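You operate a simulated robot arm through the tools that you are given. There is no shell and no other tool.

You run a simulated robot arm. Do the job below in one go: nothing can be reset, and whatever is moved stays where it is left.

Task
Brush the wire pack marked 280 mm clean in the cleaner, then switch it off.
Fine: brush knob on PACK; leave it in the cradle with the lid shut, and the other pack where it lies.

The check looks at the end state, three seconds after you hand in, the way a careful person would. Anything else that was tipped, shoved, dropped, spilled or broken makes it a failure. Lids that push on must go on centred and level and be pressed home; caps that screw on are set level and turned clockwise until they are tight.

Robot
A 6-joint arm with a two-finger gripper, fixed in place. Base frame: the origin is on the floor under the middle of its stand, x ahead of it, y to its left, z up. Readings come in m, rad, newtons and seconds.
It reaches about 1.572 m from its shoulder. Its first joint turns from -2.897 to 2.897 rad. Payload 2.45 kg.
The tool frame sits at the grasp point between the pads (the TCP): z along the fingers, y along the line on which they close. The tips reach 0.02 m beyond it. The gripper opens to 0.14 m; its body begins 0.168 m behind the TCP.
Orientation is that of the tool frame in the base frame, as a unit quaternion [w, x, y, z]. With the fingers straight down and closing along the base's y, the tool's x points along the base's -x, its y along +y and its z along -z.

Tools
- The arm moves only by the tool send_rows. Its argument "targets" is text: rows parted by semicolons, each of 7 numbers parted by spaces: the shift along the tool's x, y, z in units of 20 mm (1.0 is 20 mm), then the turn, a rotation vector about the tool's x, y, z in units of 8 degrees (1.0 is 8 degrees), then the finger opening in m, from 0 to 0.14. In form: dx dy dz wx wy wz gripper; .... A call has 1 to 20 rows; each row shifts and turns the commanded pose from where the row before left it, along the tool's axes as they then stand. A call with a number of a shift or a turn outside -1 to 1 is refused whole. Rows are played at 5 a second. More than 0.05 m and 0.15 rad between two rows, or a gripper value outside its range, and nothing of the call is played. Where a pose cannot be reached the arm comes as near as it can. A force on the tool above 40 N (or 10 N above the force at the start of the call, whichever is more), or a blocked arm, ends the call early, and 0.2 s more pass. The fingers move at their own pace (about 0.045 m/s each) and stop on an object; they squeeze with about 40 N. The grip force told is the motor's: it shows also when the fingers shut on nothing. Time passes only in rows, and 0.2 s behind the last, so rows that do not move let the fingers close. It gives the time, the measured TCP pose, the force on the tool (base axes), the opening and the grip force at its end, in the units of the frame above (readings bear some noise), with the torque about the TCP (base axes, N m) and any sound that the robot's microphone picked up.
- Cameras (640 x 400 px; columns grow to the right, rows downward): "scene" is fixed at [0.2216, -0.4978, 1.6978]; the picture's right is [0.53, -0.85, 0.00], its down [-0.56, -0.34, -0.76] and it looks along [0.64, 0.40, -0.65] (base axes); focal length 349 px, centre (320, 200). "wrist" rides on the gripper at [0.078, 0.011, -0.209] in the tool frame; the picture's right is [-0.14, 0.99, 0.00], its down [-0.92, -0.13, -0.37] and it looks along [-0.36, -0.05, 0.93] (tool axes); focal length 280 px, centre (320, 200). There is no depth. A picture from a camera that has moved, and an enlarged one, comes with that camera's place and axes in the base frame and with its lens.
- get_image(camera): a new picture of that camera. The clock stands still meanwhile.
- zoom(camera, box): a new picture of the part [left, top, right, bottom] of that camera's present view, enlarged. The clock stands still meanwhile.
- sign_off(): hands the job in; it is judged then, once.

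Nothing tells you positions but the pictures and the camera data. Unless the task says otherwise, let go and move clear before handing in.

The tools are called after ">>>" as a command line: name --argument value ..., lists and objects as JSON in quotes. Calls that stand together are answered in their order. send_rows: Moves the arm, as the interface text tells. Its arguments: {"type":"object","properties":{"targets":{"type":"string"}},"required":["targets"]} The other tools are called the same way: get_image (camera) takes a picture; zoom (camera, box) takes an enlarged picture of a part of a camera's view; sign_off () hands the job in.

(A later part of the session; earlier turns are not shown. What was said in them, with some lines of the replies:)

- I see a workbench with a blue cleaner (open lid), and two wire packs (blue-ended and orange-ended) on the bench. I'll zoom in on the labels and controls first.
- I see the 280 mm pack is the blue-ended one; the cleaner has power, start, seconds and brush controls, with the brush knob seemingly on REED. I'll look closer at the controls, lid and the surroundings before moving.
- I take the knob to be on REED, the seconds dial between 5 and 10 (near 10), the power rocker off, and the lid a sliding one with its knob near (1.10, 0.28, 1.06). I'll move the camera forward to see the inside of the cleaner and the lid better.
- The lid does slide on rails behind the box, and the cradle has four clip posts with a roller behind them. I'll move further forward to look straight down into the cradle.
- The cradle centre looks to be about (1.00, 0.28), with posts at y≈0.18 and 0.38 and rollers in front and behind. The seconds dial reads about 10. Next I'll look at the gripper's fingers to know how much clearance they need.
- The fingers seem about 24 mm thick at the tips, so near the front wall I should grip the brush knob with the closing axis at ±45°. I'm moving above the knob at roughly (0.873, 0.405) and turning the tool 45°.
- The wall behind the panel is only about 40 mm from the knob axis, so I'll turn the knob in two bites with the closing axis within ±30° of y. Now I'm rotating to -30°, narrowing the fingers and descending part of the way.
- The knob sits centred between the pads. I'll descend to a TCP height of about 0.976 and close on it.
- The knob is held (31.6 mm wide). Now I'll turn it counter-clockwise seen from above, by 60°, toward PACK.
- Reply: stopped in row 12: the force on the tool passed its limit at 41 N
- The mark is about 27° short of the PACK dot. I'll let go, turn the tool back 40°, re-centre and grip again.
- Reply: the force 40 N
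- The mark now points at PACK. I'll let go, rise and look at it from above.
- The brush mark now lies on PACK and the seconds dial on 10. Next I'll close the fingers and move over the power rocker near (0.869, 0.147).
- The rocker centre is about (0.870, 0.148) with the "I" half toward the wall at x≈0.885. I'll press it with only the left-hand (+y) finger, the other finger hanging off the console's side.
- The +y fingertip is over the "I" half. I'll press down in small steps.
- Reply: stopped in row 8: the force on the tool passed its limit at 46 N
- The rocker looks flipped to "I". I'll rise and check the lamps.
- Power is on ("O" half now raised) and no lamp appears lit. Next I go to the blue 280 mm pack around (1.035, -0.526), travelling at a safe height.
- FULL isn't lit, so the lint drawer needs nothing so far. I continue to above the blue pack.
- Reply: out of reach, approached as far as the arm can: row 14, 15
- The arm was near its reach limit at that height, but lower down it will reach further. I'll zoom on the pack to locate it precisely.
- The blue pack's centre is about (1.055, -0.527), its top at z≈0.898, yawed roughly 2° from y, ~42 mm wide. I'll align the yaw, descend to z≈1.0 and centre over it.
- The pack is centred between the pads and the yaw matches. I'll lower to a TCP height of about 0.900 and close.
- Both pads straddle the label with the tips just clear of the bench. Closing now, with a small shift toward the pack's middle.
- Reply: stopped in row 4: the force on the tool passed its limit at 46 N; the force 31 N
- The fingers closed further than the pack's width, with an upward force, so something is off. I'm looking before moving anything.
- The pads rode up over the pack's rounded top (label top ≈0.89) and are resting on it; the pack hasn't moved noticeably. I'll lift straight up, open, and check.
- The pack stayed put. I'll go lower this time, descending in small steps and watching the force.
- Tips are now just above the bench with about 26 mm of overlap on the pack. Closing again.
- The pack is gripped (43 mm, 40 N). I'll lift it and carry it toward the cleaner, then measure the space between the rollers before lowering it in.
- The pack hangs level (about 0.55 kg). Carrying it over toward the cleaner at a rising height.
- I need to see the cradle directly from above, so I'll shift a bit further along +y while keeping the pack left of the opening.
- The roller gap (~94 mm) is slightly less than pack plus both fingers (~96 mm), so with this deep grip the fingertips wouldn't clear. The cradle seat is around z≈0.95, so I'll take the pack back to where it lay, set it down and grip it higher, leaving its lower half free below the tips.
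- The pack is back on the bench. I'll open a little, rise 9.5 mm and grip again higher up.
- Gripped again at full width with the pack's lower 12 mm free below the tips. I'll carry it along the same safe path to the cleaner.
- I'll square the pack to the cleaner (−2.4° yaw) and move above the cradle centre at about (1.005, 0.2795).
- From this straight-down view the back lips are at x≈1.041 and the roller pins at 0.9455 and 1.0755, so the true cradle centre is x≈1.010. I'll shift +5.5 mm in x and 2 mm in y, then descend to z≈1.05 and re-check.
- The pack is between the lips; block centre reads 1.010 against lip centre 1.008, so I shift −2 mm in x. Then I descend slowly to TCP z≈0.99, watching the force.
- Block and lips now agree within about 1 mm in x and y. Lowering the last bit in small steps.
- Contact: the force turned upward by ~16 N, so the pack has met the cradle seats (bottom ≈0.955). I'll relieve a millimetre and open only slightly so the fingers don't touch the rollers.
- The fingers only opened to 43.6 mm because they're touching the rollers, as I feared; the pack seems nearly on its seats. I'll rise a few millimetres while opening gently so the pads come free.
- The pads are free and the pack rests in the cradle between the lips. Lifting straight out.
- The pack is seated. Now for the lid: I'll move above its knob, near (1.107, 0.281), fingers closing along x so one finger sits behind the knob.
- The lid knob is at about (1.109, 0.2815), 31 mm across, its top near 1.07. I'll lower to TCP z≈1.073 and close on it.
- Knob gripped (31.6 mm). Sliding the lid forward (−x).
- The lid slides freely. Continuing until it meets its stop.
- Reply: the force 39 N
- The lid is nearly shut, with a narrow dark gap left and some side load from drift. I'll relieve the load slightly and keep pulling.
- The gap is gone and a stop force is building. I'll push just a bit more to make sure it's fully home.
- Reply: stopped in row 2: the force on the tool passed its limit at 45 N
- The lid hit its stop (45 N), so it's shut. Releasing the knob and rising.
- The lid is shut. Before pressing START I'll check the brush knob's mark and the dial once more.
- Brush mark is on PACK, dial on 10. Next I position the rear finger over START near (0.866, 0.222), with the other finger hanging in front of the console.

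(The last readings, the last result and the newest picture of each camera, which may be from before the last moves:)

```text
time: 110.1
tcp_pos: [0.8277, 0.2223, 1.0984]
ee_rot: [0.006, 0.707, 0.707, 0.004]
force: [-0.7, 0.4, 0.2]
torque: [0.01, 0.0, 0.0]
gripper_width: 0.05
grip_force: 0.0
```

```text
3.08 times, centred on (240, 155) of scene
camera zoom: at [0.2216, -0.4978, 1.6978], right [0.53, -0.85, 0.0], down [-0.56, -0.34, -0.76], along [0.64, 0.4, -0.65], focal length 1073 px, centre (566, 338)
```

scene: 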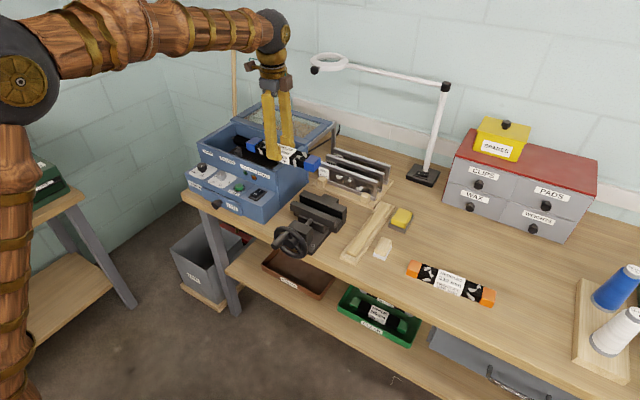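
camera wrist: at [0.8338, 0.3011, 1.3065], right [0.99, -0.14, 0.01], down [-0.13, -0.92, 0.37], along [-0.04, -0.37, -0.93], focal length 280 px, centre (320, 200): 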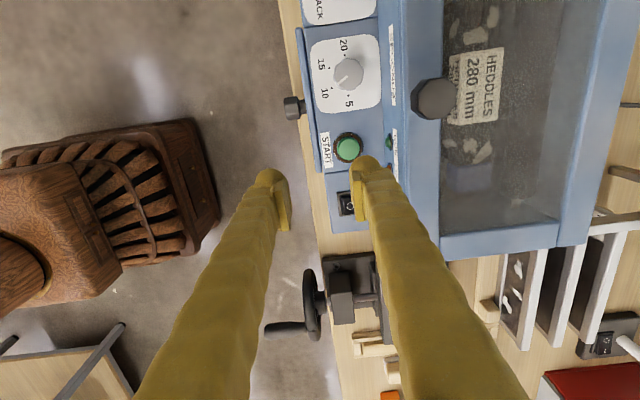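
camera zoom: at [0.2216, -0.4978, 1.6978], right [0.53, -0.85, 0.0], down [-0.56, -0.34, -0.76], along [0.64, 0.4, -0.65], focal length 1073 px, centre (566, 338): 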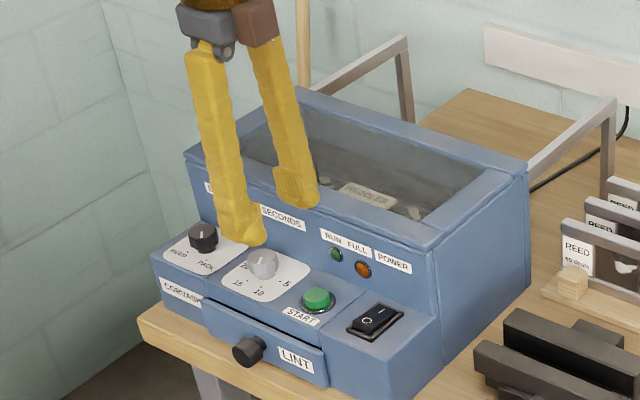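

START is at about (0.8635, 0.227). I'll centre the rear fingertip on it and press in small steps, listening for the machine.

>>> send_rows --targets "0.22 -0.13 0 0 0 0 0.05; 0 0 1 0 0 0 0.05; 0 0 1 0 0 0 0.05; 0 0 1 0 0 0 0.05; 0 0 1 0 0 0 0.05; 0 0 0.8 0 0 0 0.05; 0 0 0 0 0 0 0.05"

>>> zoom --camera "wrist" --box '[260, 80, 440, 230]'

>>> zoom --camera "scene" --box '[200, 130, 280, 210]'

```text
time: 111.7
tcp_pos: [0.8255, 0.227, 1.0024]
ee_rot: [0.007, 0.707, 0.707, 0.004]
force: [0.3, -0.1, -0.4]
torque: [0.0, 0.03, -0.01]
gripper_width: 0.0502
grip_force: 0.1
```

```text
2.67 times, centred on (350, 155) of wrist
camera zoom: at [0.8328, 0.3054, 1.2108], right [0.99, -0.14, 0.01], down [-0.13, -0.92, 0.37], along [-0.04, -0.37, -0.93], focal length 748 px, centre (240, 320)
```

zoom: 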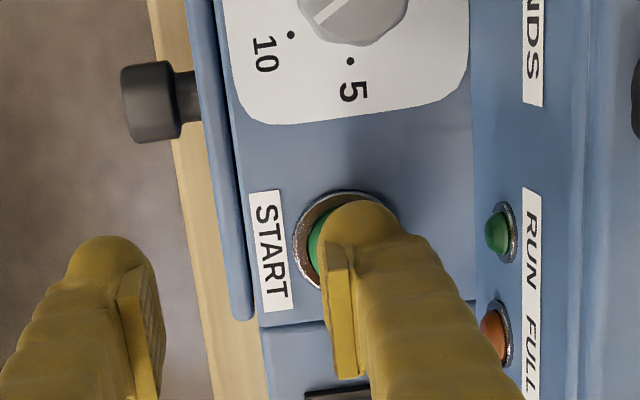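

```text
5.00 times, centred on (240, 170) of scene
camera zoom: at [0.2216, -0.4978, 1.6978], right [0.53, -0.85, 0.0], down [-0.56, -0.34, -0.76], along [0.64, 0.4, -0.65], focal length 1743 px, centre (720, 350)
```

zoom: 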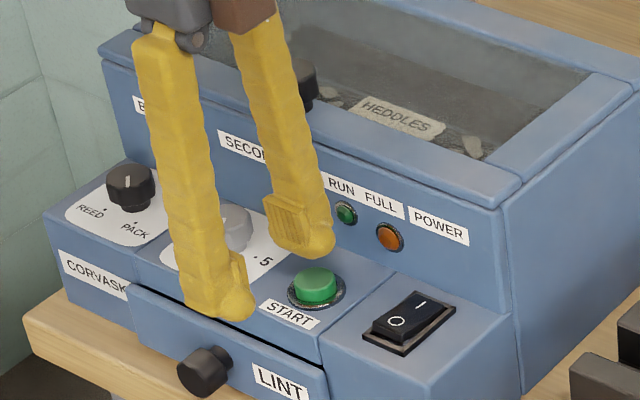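

>>> send_rows --targets "0.14 0 0.3 0 0 0 0.05; 0 0 0.3 0 0 0 0.05; 0 0 0.15 0 0 0 0.05; 0 0 0.1 0 0 0 0.05; 0 0 0.1 0 0 0 0.05; 0 0 0.1 0 0 0 0.05; 0 0 0.1 0 0 0 0.05; 0 0 0.1 0 0 0 0.05; 0 0 0.1 0 0 0 0.05"

>>> zoom --camera "scene" --box '[200, 130, 280, 210]'

```text
time: 113.7
tcp_pos: [0.8269, 0.2295, 0.9752]
ee_rot: [0.006, 0.707, 0.707, 0.004]
force: [-0.9, -0.5, 0.4]
torque: [-0.02, -0.06, 0.0]
gripper_width: 0.05
grip_force: 0.0
```

```text
5.00 times, centred on (240, 170) of scene
camera zoom: at [0.2216, -0.4978, 1.6978], right [0.53, -0.85, 0.0], down [-0.56, -0.34, -0.76], along [0.64, 0.4, -0.65], focal length 1743 px, centre (720, 350)
```

zoom: 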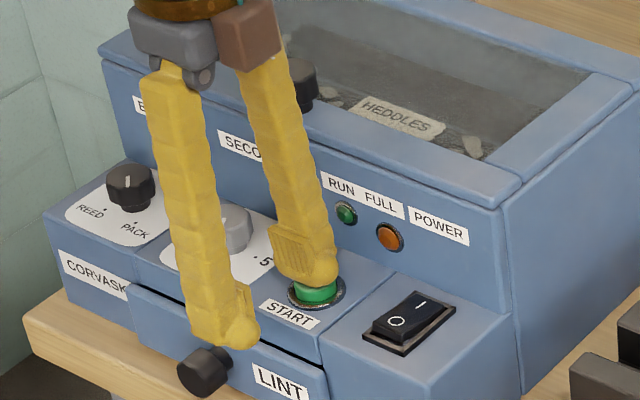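

No contact yet. Continuing down in small steps.

>>> send_rows --targets "0 0 0.1 0 0 0 0.05; 0 0 0.1 0 0 0 0.05; 0 0 0.05 0 0 0 0.05; 0 0 0 0 0 0 0.05"

>>> zoom --camera "scene" --box '[200, 130, 280, 210]'

```text
time: 114.7
tcp_pos: [0.8268, 0.2298, 0.9711]
ee_rot: [0.007, 0.707, 0.707, 0.004]
force: [-0.7, 1.9, 4.2]
torque: [-0.01, -0.16, 0.05]
gripper_width: 0.05
grip_force: 0.4
heard: click
```

```text
5.00 times, centred on (240, 170) of scene
camera zoom: at [0.2216, -0.4978, 1.6978], right [0.53, -0.85, 0.0], down [-0.56, -0.34, -0.76], along [0.64, 0.4, -0.65], focal length 1743 px, centre (720, 350)
```

zoom: 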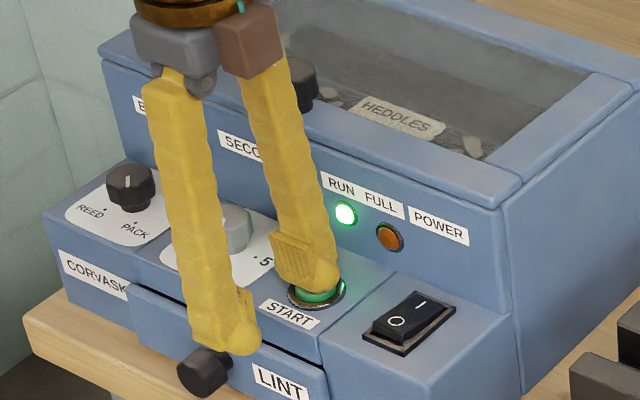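

A click, and the RUN lamp is lit: it's running. I'll rise clear and wait out the 10 seconds.

>>> send_rows --targets "0 0 -0.3 0 0 0 0.05; 0 0 -0.5 0 0 0 0.05; 0 0 -1 0 0 0 0.05; 0 0 -1 0 0 0 0.05; 0 0 -1 0 0 0 0.05; 0 0 -1 0 0 0 0.05; 0 0 -1 0 0 0 0.05; 0 0 -1 0 0 0 0.05; 0 0 -1 0 0 0 0.05; 0 0 0 0 0 0 0.05"

>>> zoom --camera "scene" --box '[190, 90, 330, 210]'

>>> send_rows --targets "0 0 0 0 0 0 0.05; 0 0 0 0 0 0 0.05; 0 0 0 0 0 0 0.05; 0 0 0 0 0 0 0.05; 0 0 0 0 0 0 0.05; 0 0 0 0 0 0 0.05; 0 0 0 0 0 0 0.05; 0 0 0 0 0 0 0.05; 0 0 0 0 0 0 0.05; 0 0 0 0 0 0 0.05; 0 0 0 0 0 0 0.05; 0 0 0 0 0 0 0.05; 0 0 0 0 0 0 0.05; 0 0 0 0 0 0 0.05; 0 0 0 0 0 0 0.05; 0 0 0 0 0 0 0.05; 0 0 0 0 0 0 0.05; 0 0 0 0 0 0 0.05; 0 0 0 0 0 0 0.05; 0 0 0 0 0 0 0.05"

>>> zoom --camera "scene" --box '[190, 90, 330, 210]'

>>> send_rows --targets "0 0 0 0 0 0 0.05; 0 0 0 0 0 0 0.05; 0 0 0 0 0 0 0.05; 0 0 0 0 0 0 0.05; 0 0 0 0 0 0 0.05; 0 0 0 0 0 0 0.05; 0 0 0 0 0 0 0.05; 0 0 0 0 0 0 0.05; 0 0 0 0 0 0 0.05; 0 0 0 0 0 0 0.05; 0 0 0 0 0 0 0.05; 0 0 0 0 0 0 0.05; 0 0 0 0 0 0 0.05; 0 0 0 0 0 0 0.05; 0 0 0 0 0 0 0.05; 0 0 0 0 0 0 0.05; 0 0 0 0 0 0 0.05; 0 0 0 0 0 0 0.05; 0 0 0 0 0 0 0.05; 0 0 0 0 0 0 0.05"

>>> zoom --camera "scene" --box '[190, 90, 330, 210]'

```text
time: 116.9
tcp_pos: [0.824, 0.2292, 1.1267]
ee_rot: [0.007, 0.707, 0.707, 0.005]
force: [0.1, 0.4, 0.3]
torque: [0.03, 0.0, 0.02]
gripper_width: 0.0499
grip_force: 0.0
```

```text
3.33 times, centred on (260, 150) of scene
camera zoom: at [0.2216, -0.4978, 1.6978], right [0.53, -0.85, 0.0], down [-0.56, -0.34, -0.76], along [0.64, 0.4, -0.65], focal length 1162 px, centre (520, 367)
```

zoom: 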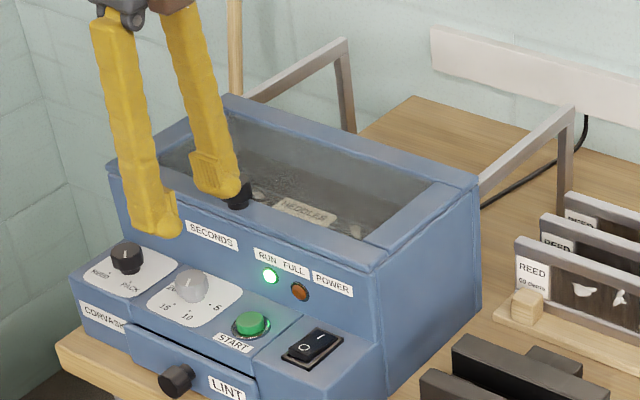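

```text
time: 121.1
tcp_pos: [0.8256, 0.2302, 1.1264]
ee_rot: [0.006, 0.708, 0.706, 0.004]
force: [0.2, -0.8, 0.1]
torque: [-0.01, 0.0, 0.01]
gripper_width: 0.0497
grip_force: 0.0
```

```text
3.33 times, centred on (260, 150) of scene
camera zoom: at [0.2216, -0.4978, 1.6978], right [0.53, -0.85, 0.0], down [-0.56, -0.34, -0.76], along [0.64, 0.4, -0.65], focal length 1162 px, centre (520, 367)
```

zoom: 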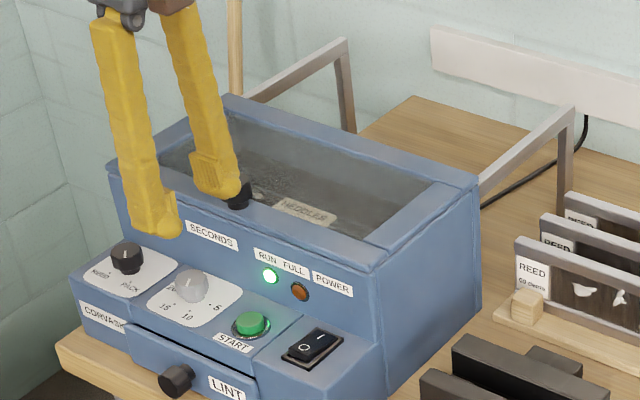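

```text
time: 125.3
tcp_pos: [0.8249, 0.2302, 1.1262]
ee_rot: [0.005, 0.707, 0.707, 0.003]
force: [-0.1, -0.1, -0.6]
torque: [-0.01, -0.01, 0.01]
gripper_width: 0.0502
grip_force: 0.1
```

```text
3.33 times, centred on (260, 150) of scene
camera zoom: at [0.2216, -0.4978, 1.6978], right [0.53, -0.85, 0.0], down [-0.56, -0.34, -0.76], along [0.64, 0.4, -0.65], focal length 1162 px, centre (520, 367)
```

zoom: 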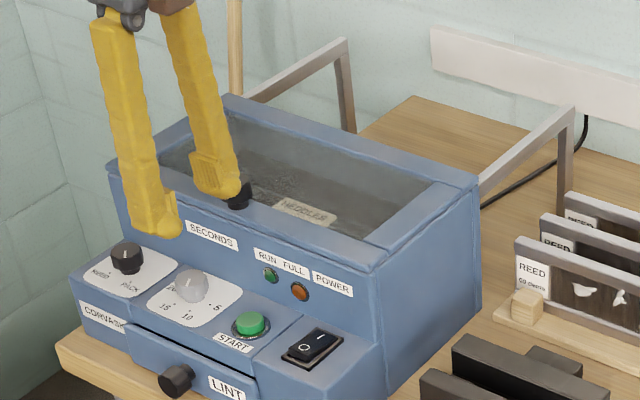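

RUN has gone out and FULL stayed dark. Now I'll look through the glass to see whether the lint is all gone.

>>> get_image --camera "wrist"

>>> zoom --camera "wrist" --box '[400, 0, 600, 200]'

>>> zoom --camera "scene" --box '[235, 115, 310, 165]'

```text
taken
camera wrist: at [0.8321, 0.3086, 1.3353], right [0.99, -0.14, 0.01], down [-0.13, -0.92, 0.37], along [-0.04, -0.37, -0.93], focal length 280 px, centre (320, 200)
```

wrist: 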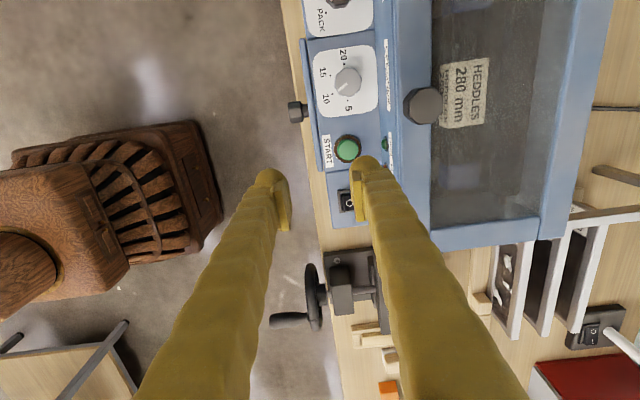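

```text
2.00 times, centred on (500, 100) of wrist
camera zoom: at [0.8321, 0.3086, 1.3353], right [0.99, -0.14, 0.01], down [-0.13, -0.92, 0.37], along [-0.04, -0.37, -0.93], focal length 561 px, centre (-40, 400)
```

zoom: 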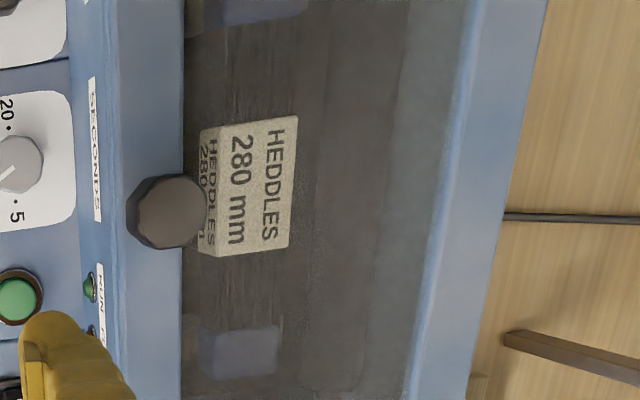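

```text
8.00 times, centred on (272, 140) of scene
camera zoom: at [0.2216, -0.4978, 1.6978], right [0.53, -0.85, 0.0], down [-0.56, -0.34, -0.76], along [0.64, 0.4, -0.65], focal length 2789 px, centre (700, 680)
```

zoom: 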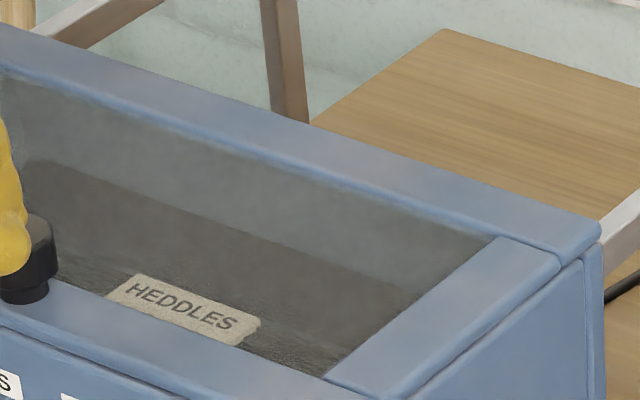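

The visible part of the pack looks free of lint. I'll move over the glass for a full look at both ends before switching off.

>>> send_rows --targets "0 0 -1 0 0 0 0.05; 0.2 0.9 -1 0 0 0 0.05; 0.2 0.9 0 0 0 0 0.05; 0.2 0.9 0 0 0 0 0.05; 0.2 0.9 0 0 0 0 0.05; 0.2 0.9 0 0 0 0 0.05; 0.2 0.9 0 0 0 0 0.05; 0.2 0.9 0 0 0 0 0.05; 0 0 0 0 0 0 0.05"

>>> get_image --camera "wrist"

>>> zoom --camera "wrist" --box '[260, 0, 440, 130]'

>>> zoom --camera "wrist" --box '[260, 110, 440, 240]'

```text
time: 127.3
tcp_pos: [0.9499, 0.2586, 1.1695]
ee_rot: [0.006, 0.707, 0.707, 0.004]
force: [0.7, -0.3, -0.4]
torque: [0.01, -0.04, -0.06]
gripper_width: 0.0499
grip_force: 0.2
```

```text
taken
camera wrist: at [0.9577, 0.3382, 1.3775], right [0.99, -0.14, 0.01], down [-0.13, -0.92, 0.37], along [-0.04, -0.37, -0.93], focal length 280 px, centre (320, 200)
```

wrist: 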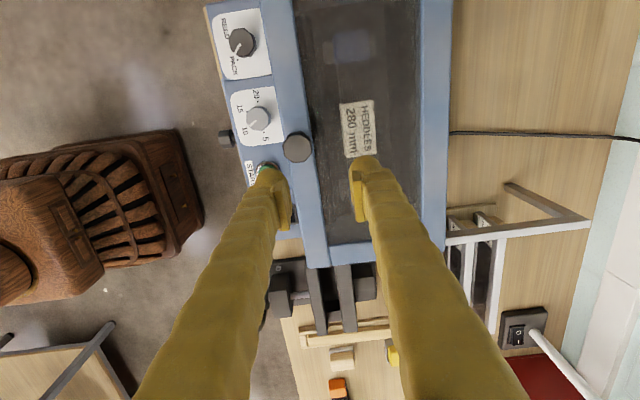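

```text
3.08 times, centred on (350, 65) of wrist
camera zoom: at [0.9577, 0.3382, 1.3775], right [0.99, -0.14, 0.01], down [-0.13, -0.92, 0.37], along [-0.04, -0.37, -0.93], focal length 863 px, centre (228, 615)
```

zoom: 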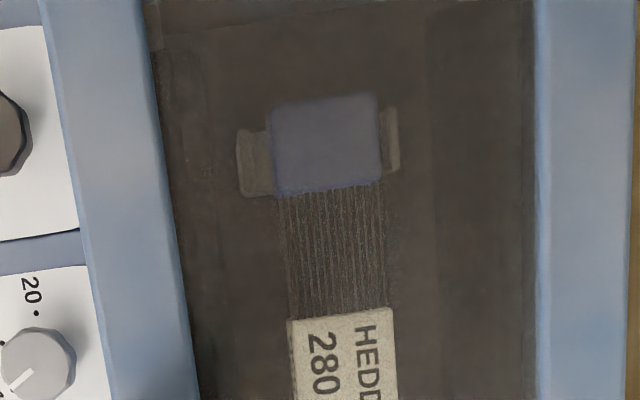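

```text
3.08 times, centred on (350, 175) of wrist
camera zoom: at [0.9577, 0.3382, 1.3775], right [0.99, -0.14, 0.01], down [-0.13, -0.92, 0.37], along [-0.04, -0.37, -0.93], focal length 863 px, centre (228, 277)
```

zoom: 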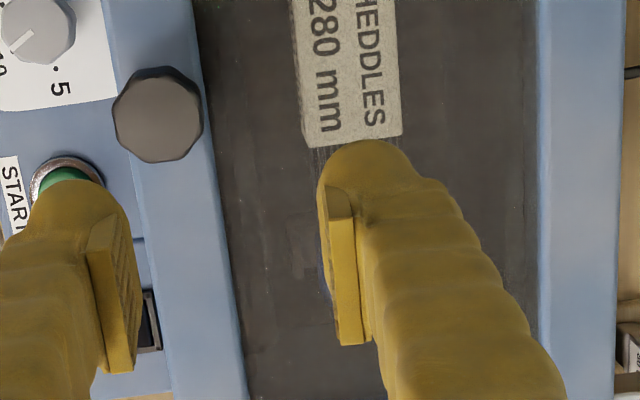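

Both ends and the faces I can see are clean, so one run was enough. Now I'll go to the power rocker and press its "O" half (x≈0.855, y≈0.148) with the rear finger.

>>> send_rows --targets "-0.7 -0.83 0 0 0 0 0.05; -0.7 -0.83 0 0 0 0 0.05; -0.7 -0.83 0 0 0 0 0.05; -0.7 -0.83 0 0 0 0 0.05; -0.7 -0.83 0 0 0 0 0.05; -0.7 -0.83 0 0 0 0 0.05; -0.7 -0.83 0 0 0 0 0.05; -0.63 -0.81 0 0 0 0 0.05; 0 0 1 0 0 0 0.05; 0 0 1 0 0 0 0.05; 0 0 1 0 0 0 0.05; 0 0 1 0 0 0 0.05; 0 0 0 0 0 0 0.05"

>>> get_image --camera "wrist"

>>> zoom --camera "wrist" --box '[260, 80, 440, 230]'

>>> zoom --camera "scene" --box '[190, 90, 310, 220]'

```text
time: 130.1
tcp_pos: [0.8174, 0.1472, 1.0871]
ee_rot: [0.006, 0.707, 0.707, 0.004]
force: [0.5, -0.6, 0.4]
torque: [-0.01, 0.01, -0.03]
gripper_width: 0.0501
grip_force: 0.0
```

```text
taken
camera wrist: at [0.8247, 0.2252, 1.2952], right [0.99, -0.14, 0.01], down [-0.13, -0.92, 0.37], along [-0.04, -0.37, -0.93], focal length 280 px, centre (320, 200)
```

wrist: 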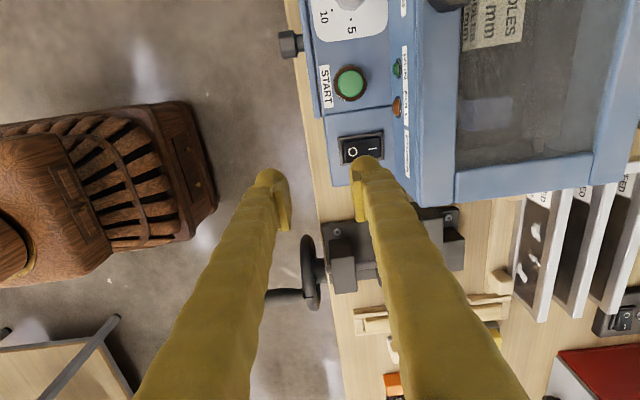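

```text
2.67 times, centred on (350, 155) of wrist
camera zoom: at [0.8247, 0.2252, 1.2952], right [0.99, -0.14, 0.01], down [-0.13, -0.92, 0.37], along [-0.04, -0.37, -0.93], focal length 748 px, centre (240, 320)
```

zoom: 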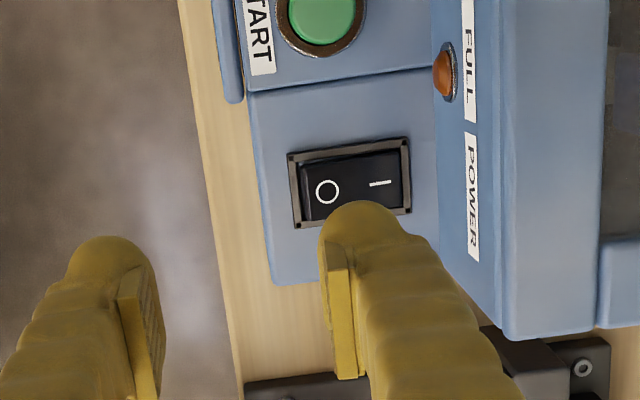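

```text
3.08 times, centred on (250, 155) of scene
camera zoom: at [0.2216, -0.4978, 1.6978], right [0.53, -0.85, 0.0], down [-0.56, -0.34, -0.76], along [0.64, 0.4, -0.65], focal length 1073 px, centre (535, 338)
```

zoom: 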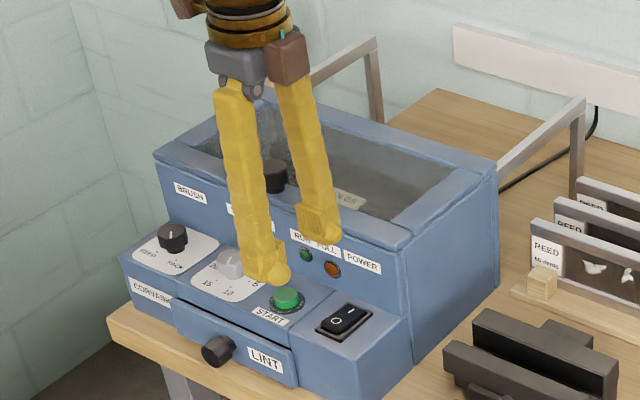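

The rear fingertip lines up with the "O" half (0.855, 0.149). Pressing down.

>>> send_rows --targets "0.1 -0.06 0.8 0 0 0 0.05; 0 0 1 0 0 0 0.05; 0 0 1 0 0 0 0.05; 0 0 1 0 0 0 0.05; 0 0 0.7 0 0 0 0.05; 0 0 0.3 0 0 0 0.05; 0 0 0.2 0 0 0 0.05; 0 0 0.15 0 0 0 0.05; 0 0 0.15 0 0 0 0.05; 0 0 0.15 0 0 0 0.05; 0 0 0.1 0 0 0 0.05; 0 0 0.1 0 0 0 0.05"

>>> zoom --camera "scene" --box '[200, 130, 290, 220]'

>>> zoom --camera "wrist" --box '[260, 80, 440, 230]'

```text
time: 132.7
tcp_pos: [0.8199, 0.1506, 0.9747]
ee_rot: [0.006, 0.707, 0.707, 0.004]
force: [0.1, 0.5, 1.2]
torque: [0.04, 0.01, -0.01]
gripper_width: 0.0503
grip_force: 0.0
```

```text
4.44 times, centred on (245, 175) of scene
camera zoom: at [0.2216, -0.4978, 1.6978], right [0.53, -0.85, 0.0], down [-0.56, -0.34, -0.76], along [0.64, 0.4, -0.65], focal length 1550 px, centre (653, 311)
```

zoom: 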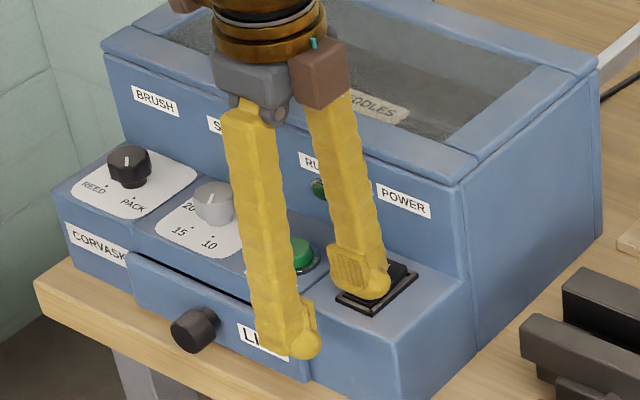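

```text
2.67 times, centred on (350, 155) of wrist
camera zoom: at [0.826, 0.2282, 1.1819], right [0.99, -0.14, 0.01], down [-0.13, -0.92, 0.37], along [-0.04, -0.37, -0.93], focal length 748 px, centre (240, 320)
```

zoom: 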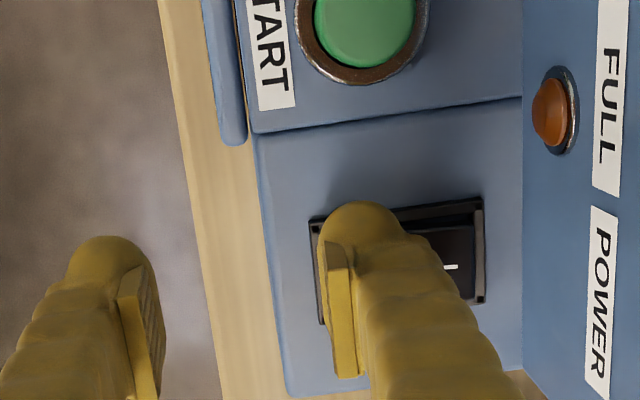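

>>> send_rows --targets "0 -0.1 0.1 0 0 0 0.05; 0 0 0.1 0 0 0 0.05; 0 0 0.1 0 0 0 0.05; 0 0 0.05 0 0 0 0.05"

>>> zoom --camera "wrist" --box '[260, 80, 440, 230]'

>>> zoom --camera "scene" --box '[230, 160, 290, 210]'

```text
time: 133.5
tcp_pos: [0.8194, 0.1497, 0.9727]
ee_rot: [0.008, 0.707, 0.707, 0.005]
force: [-3.6, 0.1, 11.6]
torque: [0.03, -0.36, 0.0]
gripper_width: 0.0483
grip_force: 0.1
stopped in row 3: the force on the tool passed its limit at 44 N (the readings are from after the stop); the commanded pose is now the measured one
```

```text
2.67 times, centred on (350, 155) of wrist
camera zoom: at [0.8251, 0.2281, 1.1806], right [0.99, -0.14, 0.02], down [-0.14, -0.92, 0.37], along [-0.03, -0.37, -0.93], focal length 748 px, centre (240, 320)
```

zoom: 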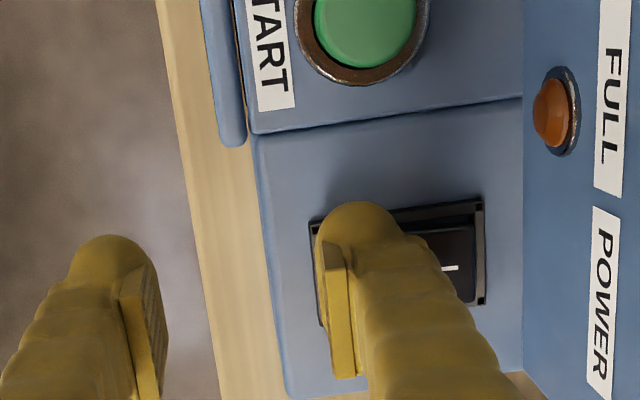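

```text
8.00 times, centred on (260, 185) of scene
camera zoom: at [0.2216, -0.4978, 1.6978], right [0.53, -0.85, 0.0], down [-0.56, -0.34, -0.76], along [0.64, 0.4, -0.65], focal length 2789 px, centre (800, 320)
```

zoom: 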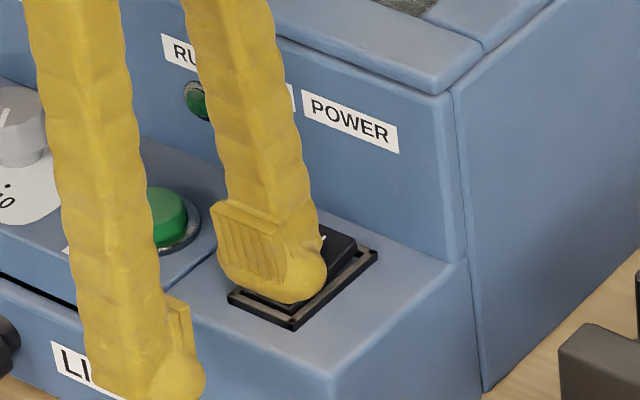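

It reached 44 N and the "I" side looks raised again. I'll rise and check.

>>> send_rows --targets "0 0 -0.3 0 0 0 0.05; 0 0 -0.5 0 0 0 0.05; 0 0 -1 0 0 0 0.05; 0 0 -1 0 0 0 0.05; 0 0 -1 0 0 0 0.05; 0 0 -1 0 0 0 0.05; 0 0 -1 0 0 0 0.05; 0 -1 -1 0 0 0 0.05; 0 -1 -1 0 0 0 0.05; 0 -1 0 0 0 0 0.05; 0 0 0 0 0 0 0.05"

>>> zoom --camera "scene" --box '[190, 140, 290, 220]'

>>> zoom --camera "wrist" --box '[320, 60, 460, 200]'

>>> get_image --camera "wrist"

```text
time: 135.9
tcp_pos: [0.7572, 0.1512, 1.1274]
ee_rot: [0.007, 0.707, 0.707, 0.005]
force: [-0.4, -0.1, -0.4]
torque: [-0.02, -0.01, 0.04]
gripper_width: 0.05
grip_force: 0.0
```

```text
5.00 times, centred on (240, 180) of scene
camera zoom: at [0.2216, -0.4978, 1.6978], right [0.53, -0.85, 0.0], down [-0.56, -0.34, -0.76], along [0.64, 0.4, -0.65], focal length 1743 px, centre (720, 300)
```

zoom: 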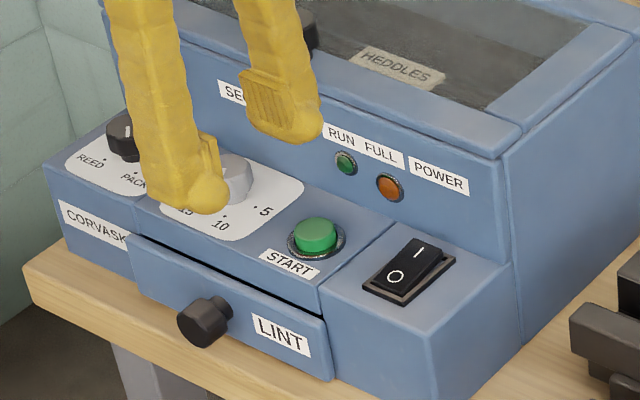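

```text
2.86 times, centred on (390, 130) of wrist
camera zoom: at [0.7613, 0.229, 1.3356], right [0.99, -0.14, 0.02], down [-0.13, -0.92, 0.37], along [-0.03, -0.37, -0.93], focal length 801 px, centre (120, 400)
```

zoom: 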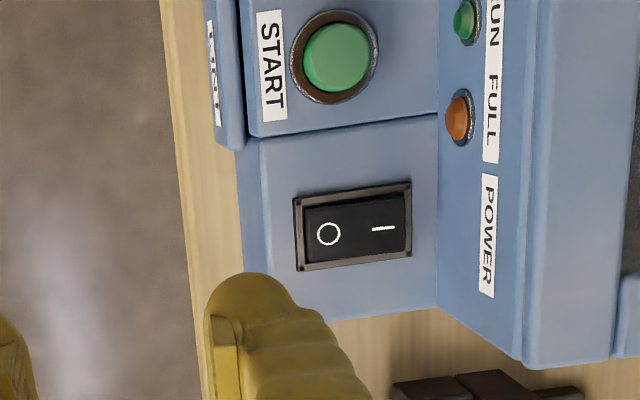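

```text
taken
camera wrist: at [0.7613, 0.229, 1.3356], right [0.99, -0.14, 0.02], down [-0.13, -0.92, 0.37], along [-0.03, -0.37, -0.93], focal length 280 px, centre (320, 200)
```

wrist: 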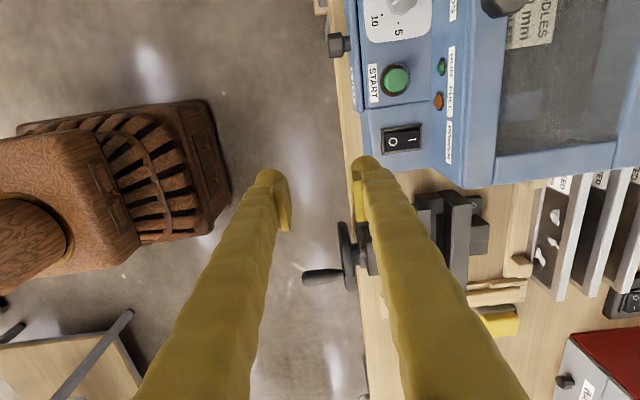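

The rocker is back in its off position and the lamps are dark. I'll move the arm clear and do a last overall check.

>>> send_rows --targets "0 -0.5 -1 0 0 0 0.06; 0 -0.5 -1 0 0 0 0.06; 0 -0.7 -1 0 0 0 0.06; 0 -0.7 -1 0 0 0 0.06; 0 -0.7 -1 0 0 0 0.06; 0.5 -0.7 0 0 0 0 0.06; 0.5 -0.7 0 0 0 0 0.06; 0.5 -0.7 0 0 0 0 0.06; 0.5 0 0 0 0 0 0.06; 0.5 0 0 0 0 0 0.06; 0 0 0 0 0 0 0.06"

>>> get_image --camera "scene"

>>> zoom --camera "scene" --box '[180, 100, 320, 220]'

>>> get_image --camera "wrist"

>>> zoom --camera "scene" --box '[250, 110, 300, 160]'

```text
time: 138.3
tcp_pos: [0.651, 0.2007, 1.2249]
ee_rot: [0.008, 0.707, 0.707, 0.005]
force: [-0.1, -0.2, 0.1]
torque: [-0.01, -0.02, 0.0]
gripper_width: 0.0602
grip_force: 0.0
```

```text
taken
```

scene: 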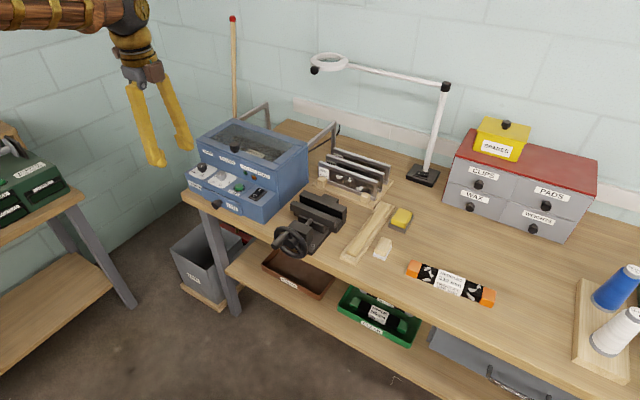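

```text
3.33 times, centred on (250, 160) of scene
camera zoom: at [0.2216, -0.4978, 1.6978], right [0.53, -0.85, 0.0], down [-0.56, -0.34, -0.76], along [0.64, 0.4, -0.65], focal length 1162 px, centre (553, 333)
```

zoom: 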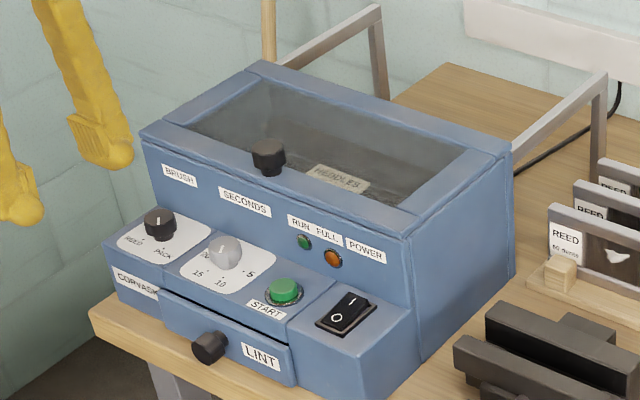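

```text
taken
camera wrist: at [0.6576, 0.2792, 1.4327], right [0.99, -0.14, 0.02], down [-0.13, -0.92, 0.37], along [-0.03, -0.37, -0.93], focal length 280 px, centre (320, 200)
```

wrist: 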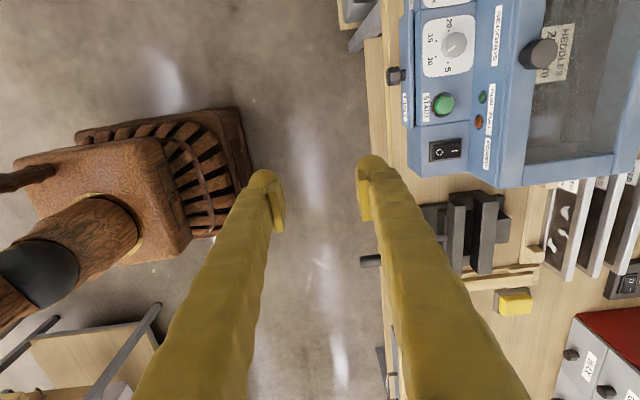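

```text
8.00 times, centred on (275, 135) of scene
camera zoom: at [0.2216, -0.4978, 1.6978], right [0.53, -0.85, 0.0], down [-0.56, -0.34, -0.76], along [0.64, 0.4, -0.65], focal length 2789 px, centre (680, 720)
```

zoom: 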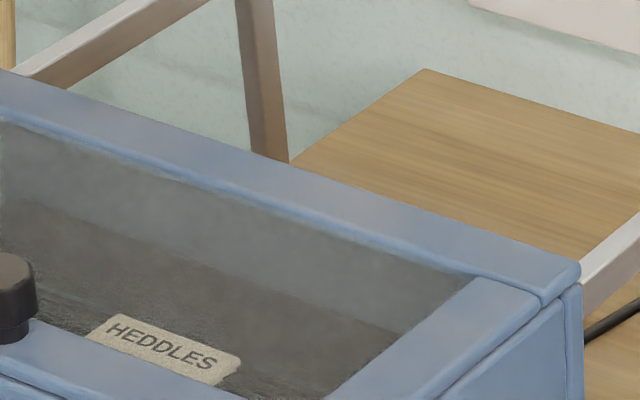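

Everything reads as asked:
- The blue 280 mm pack lies clean in the cradle under the shut lid.
- The brush knob is on PACK, the power is off and the lamps are dark.
- The orange pack is untouched and the arm is clear.

Handing in.

>>> sign_off

```text
The job is handed in.
```

The 280 mm wire pack has been brushed clean and is in the cleaner's cradle with the lid shut. The power is switched off, and the job is handed in.

- **Brush and timer:** I turned the brush knob from REED to PACK; its mark sits within a few degrees of the dot. I left the seconds dial at 10, where it already was.
- **Cleaning:** One run was enough. The RUN lamp lit and went out on its own, and no lint shows on the parts of the pack visible through the glass. I couldn't see the face towards the back of the cleaner. The FULL lamp never came on, so I left the lint drawer alone.
- **Picking up the pack:** My first grip rode up over the pack, pressing on it without moving it. Later I set it back on the bench near its original spot and gripped it higher, so the fingers would fit between the rollers. As I let go in the cradle, the fingers briefly touched the rollers.
- **Lid:** I slid it forward until it hit its stop, and no gap shows.
- **Everything else:** The 330 mm pack is where it lay, and nothing else looks moved. The arm is clear of the bench.
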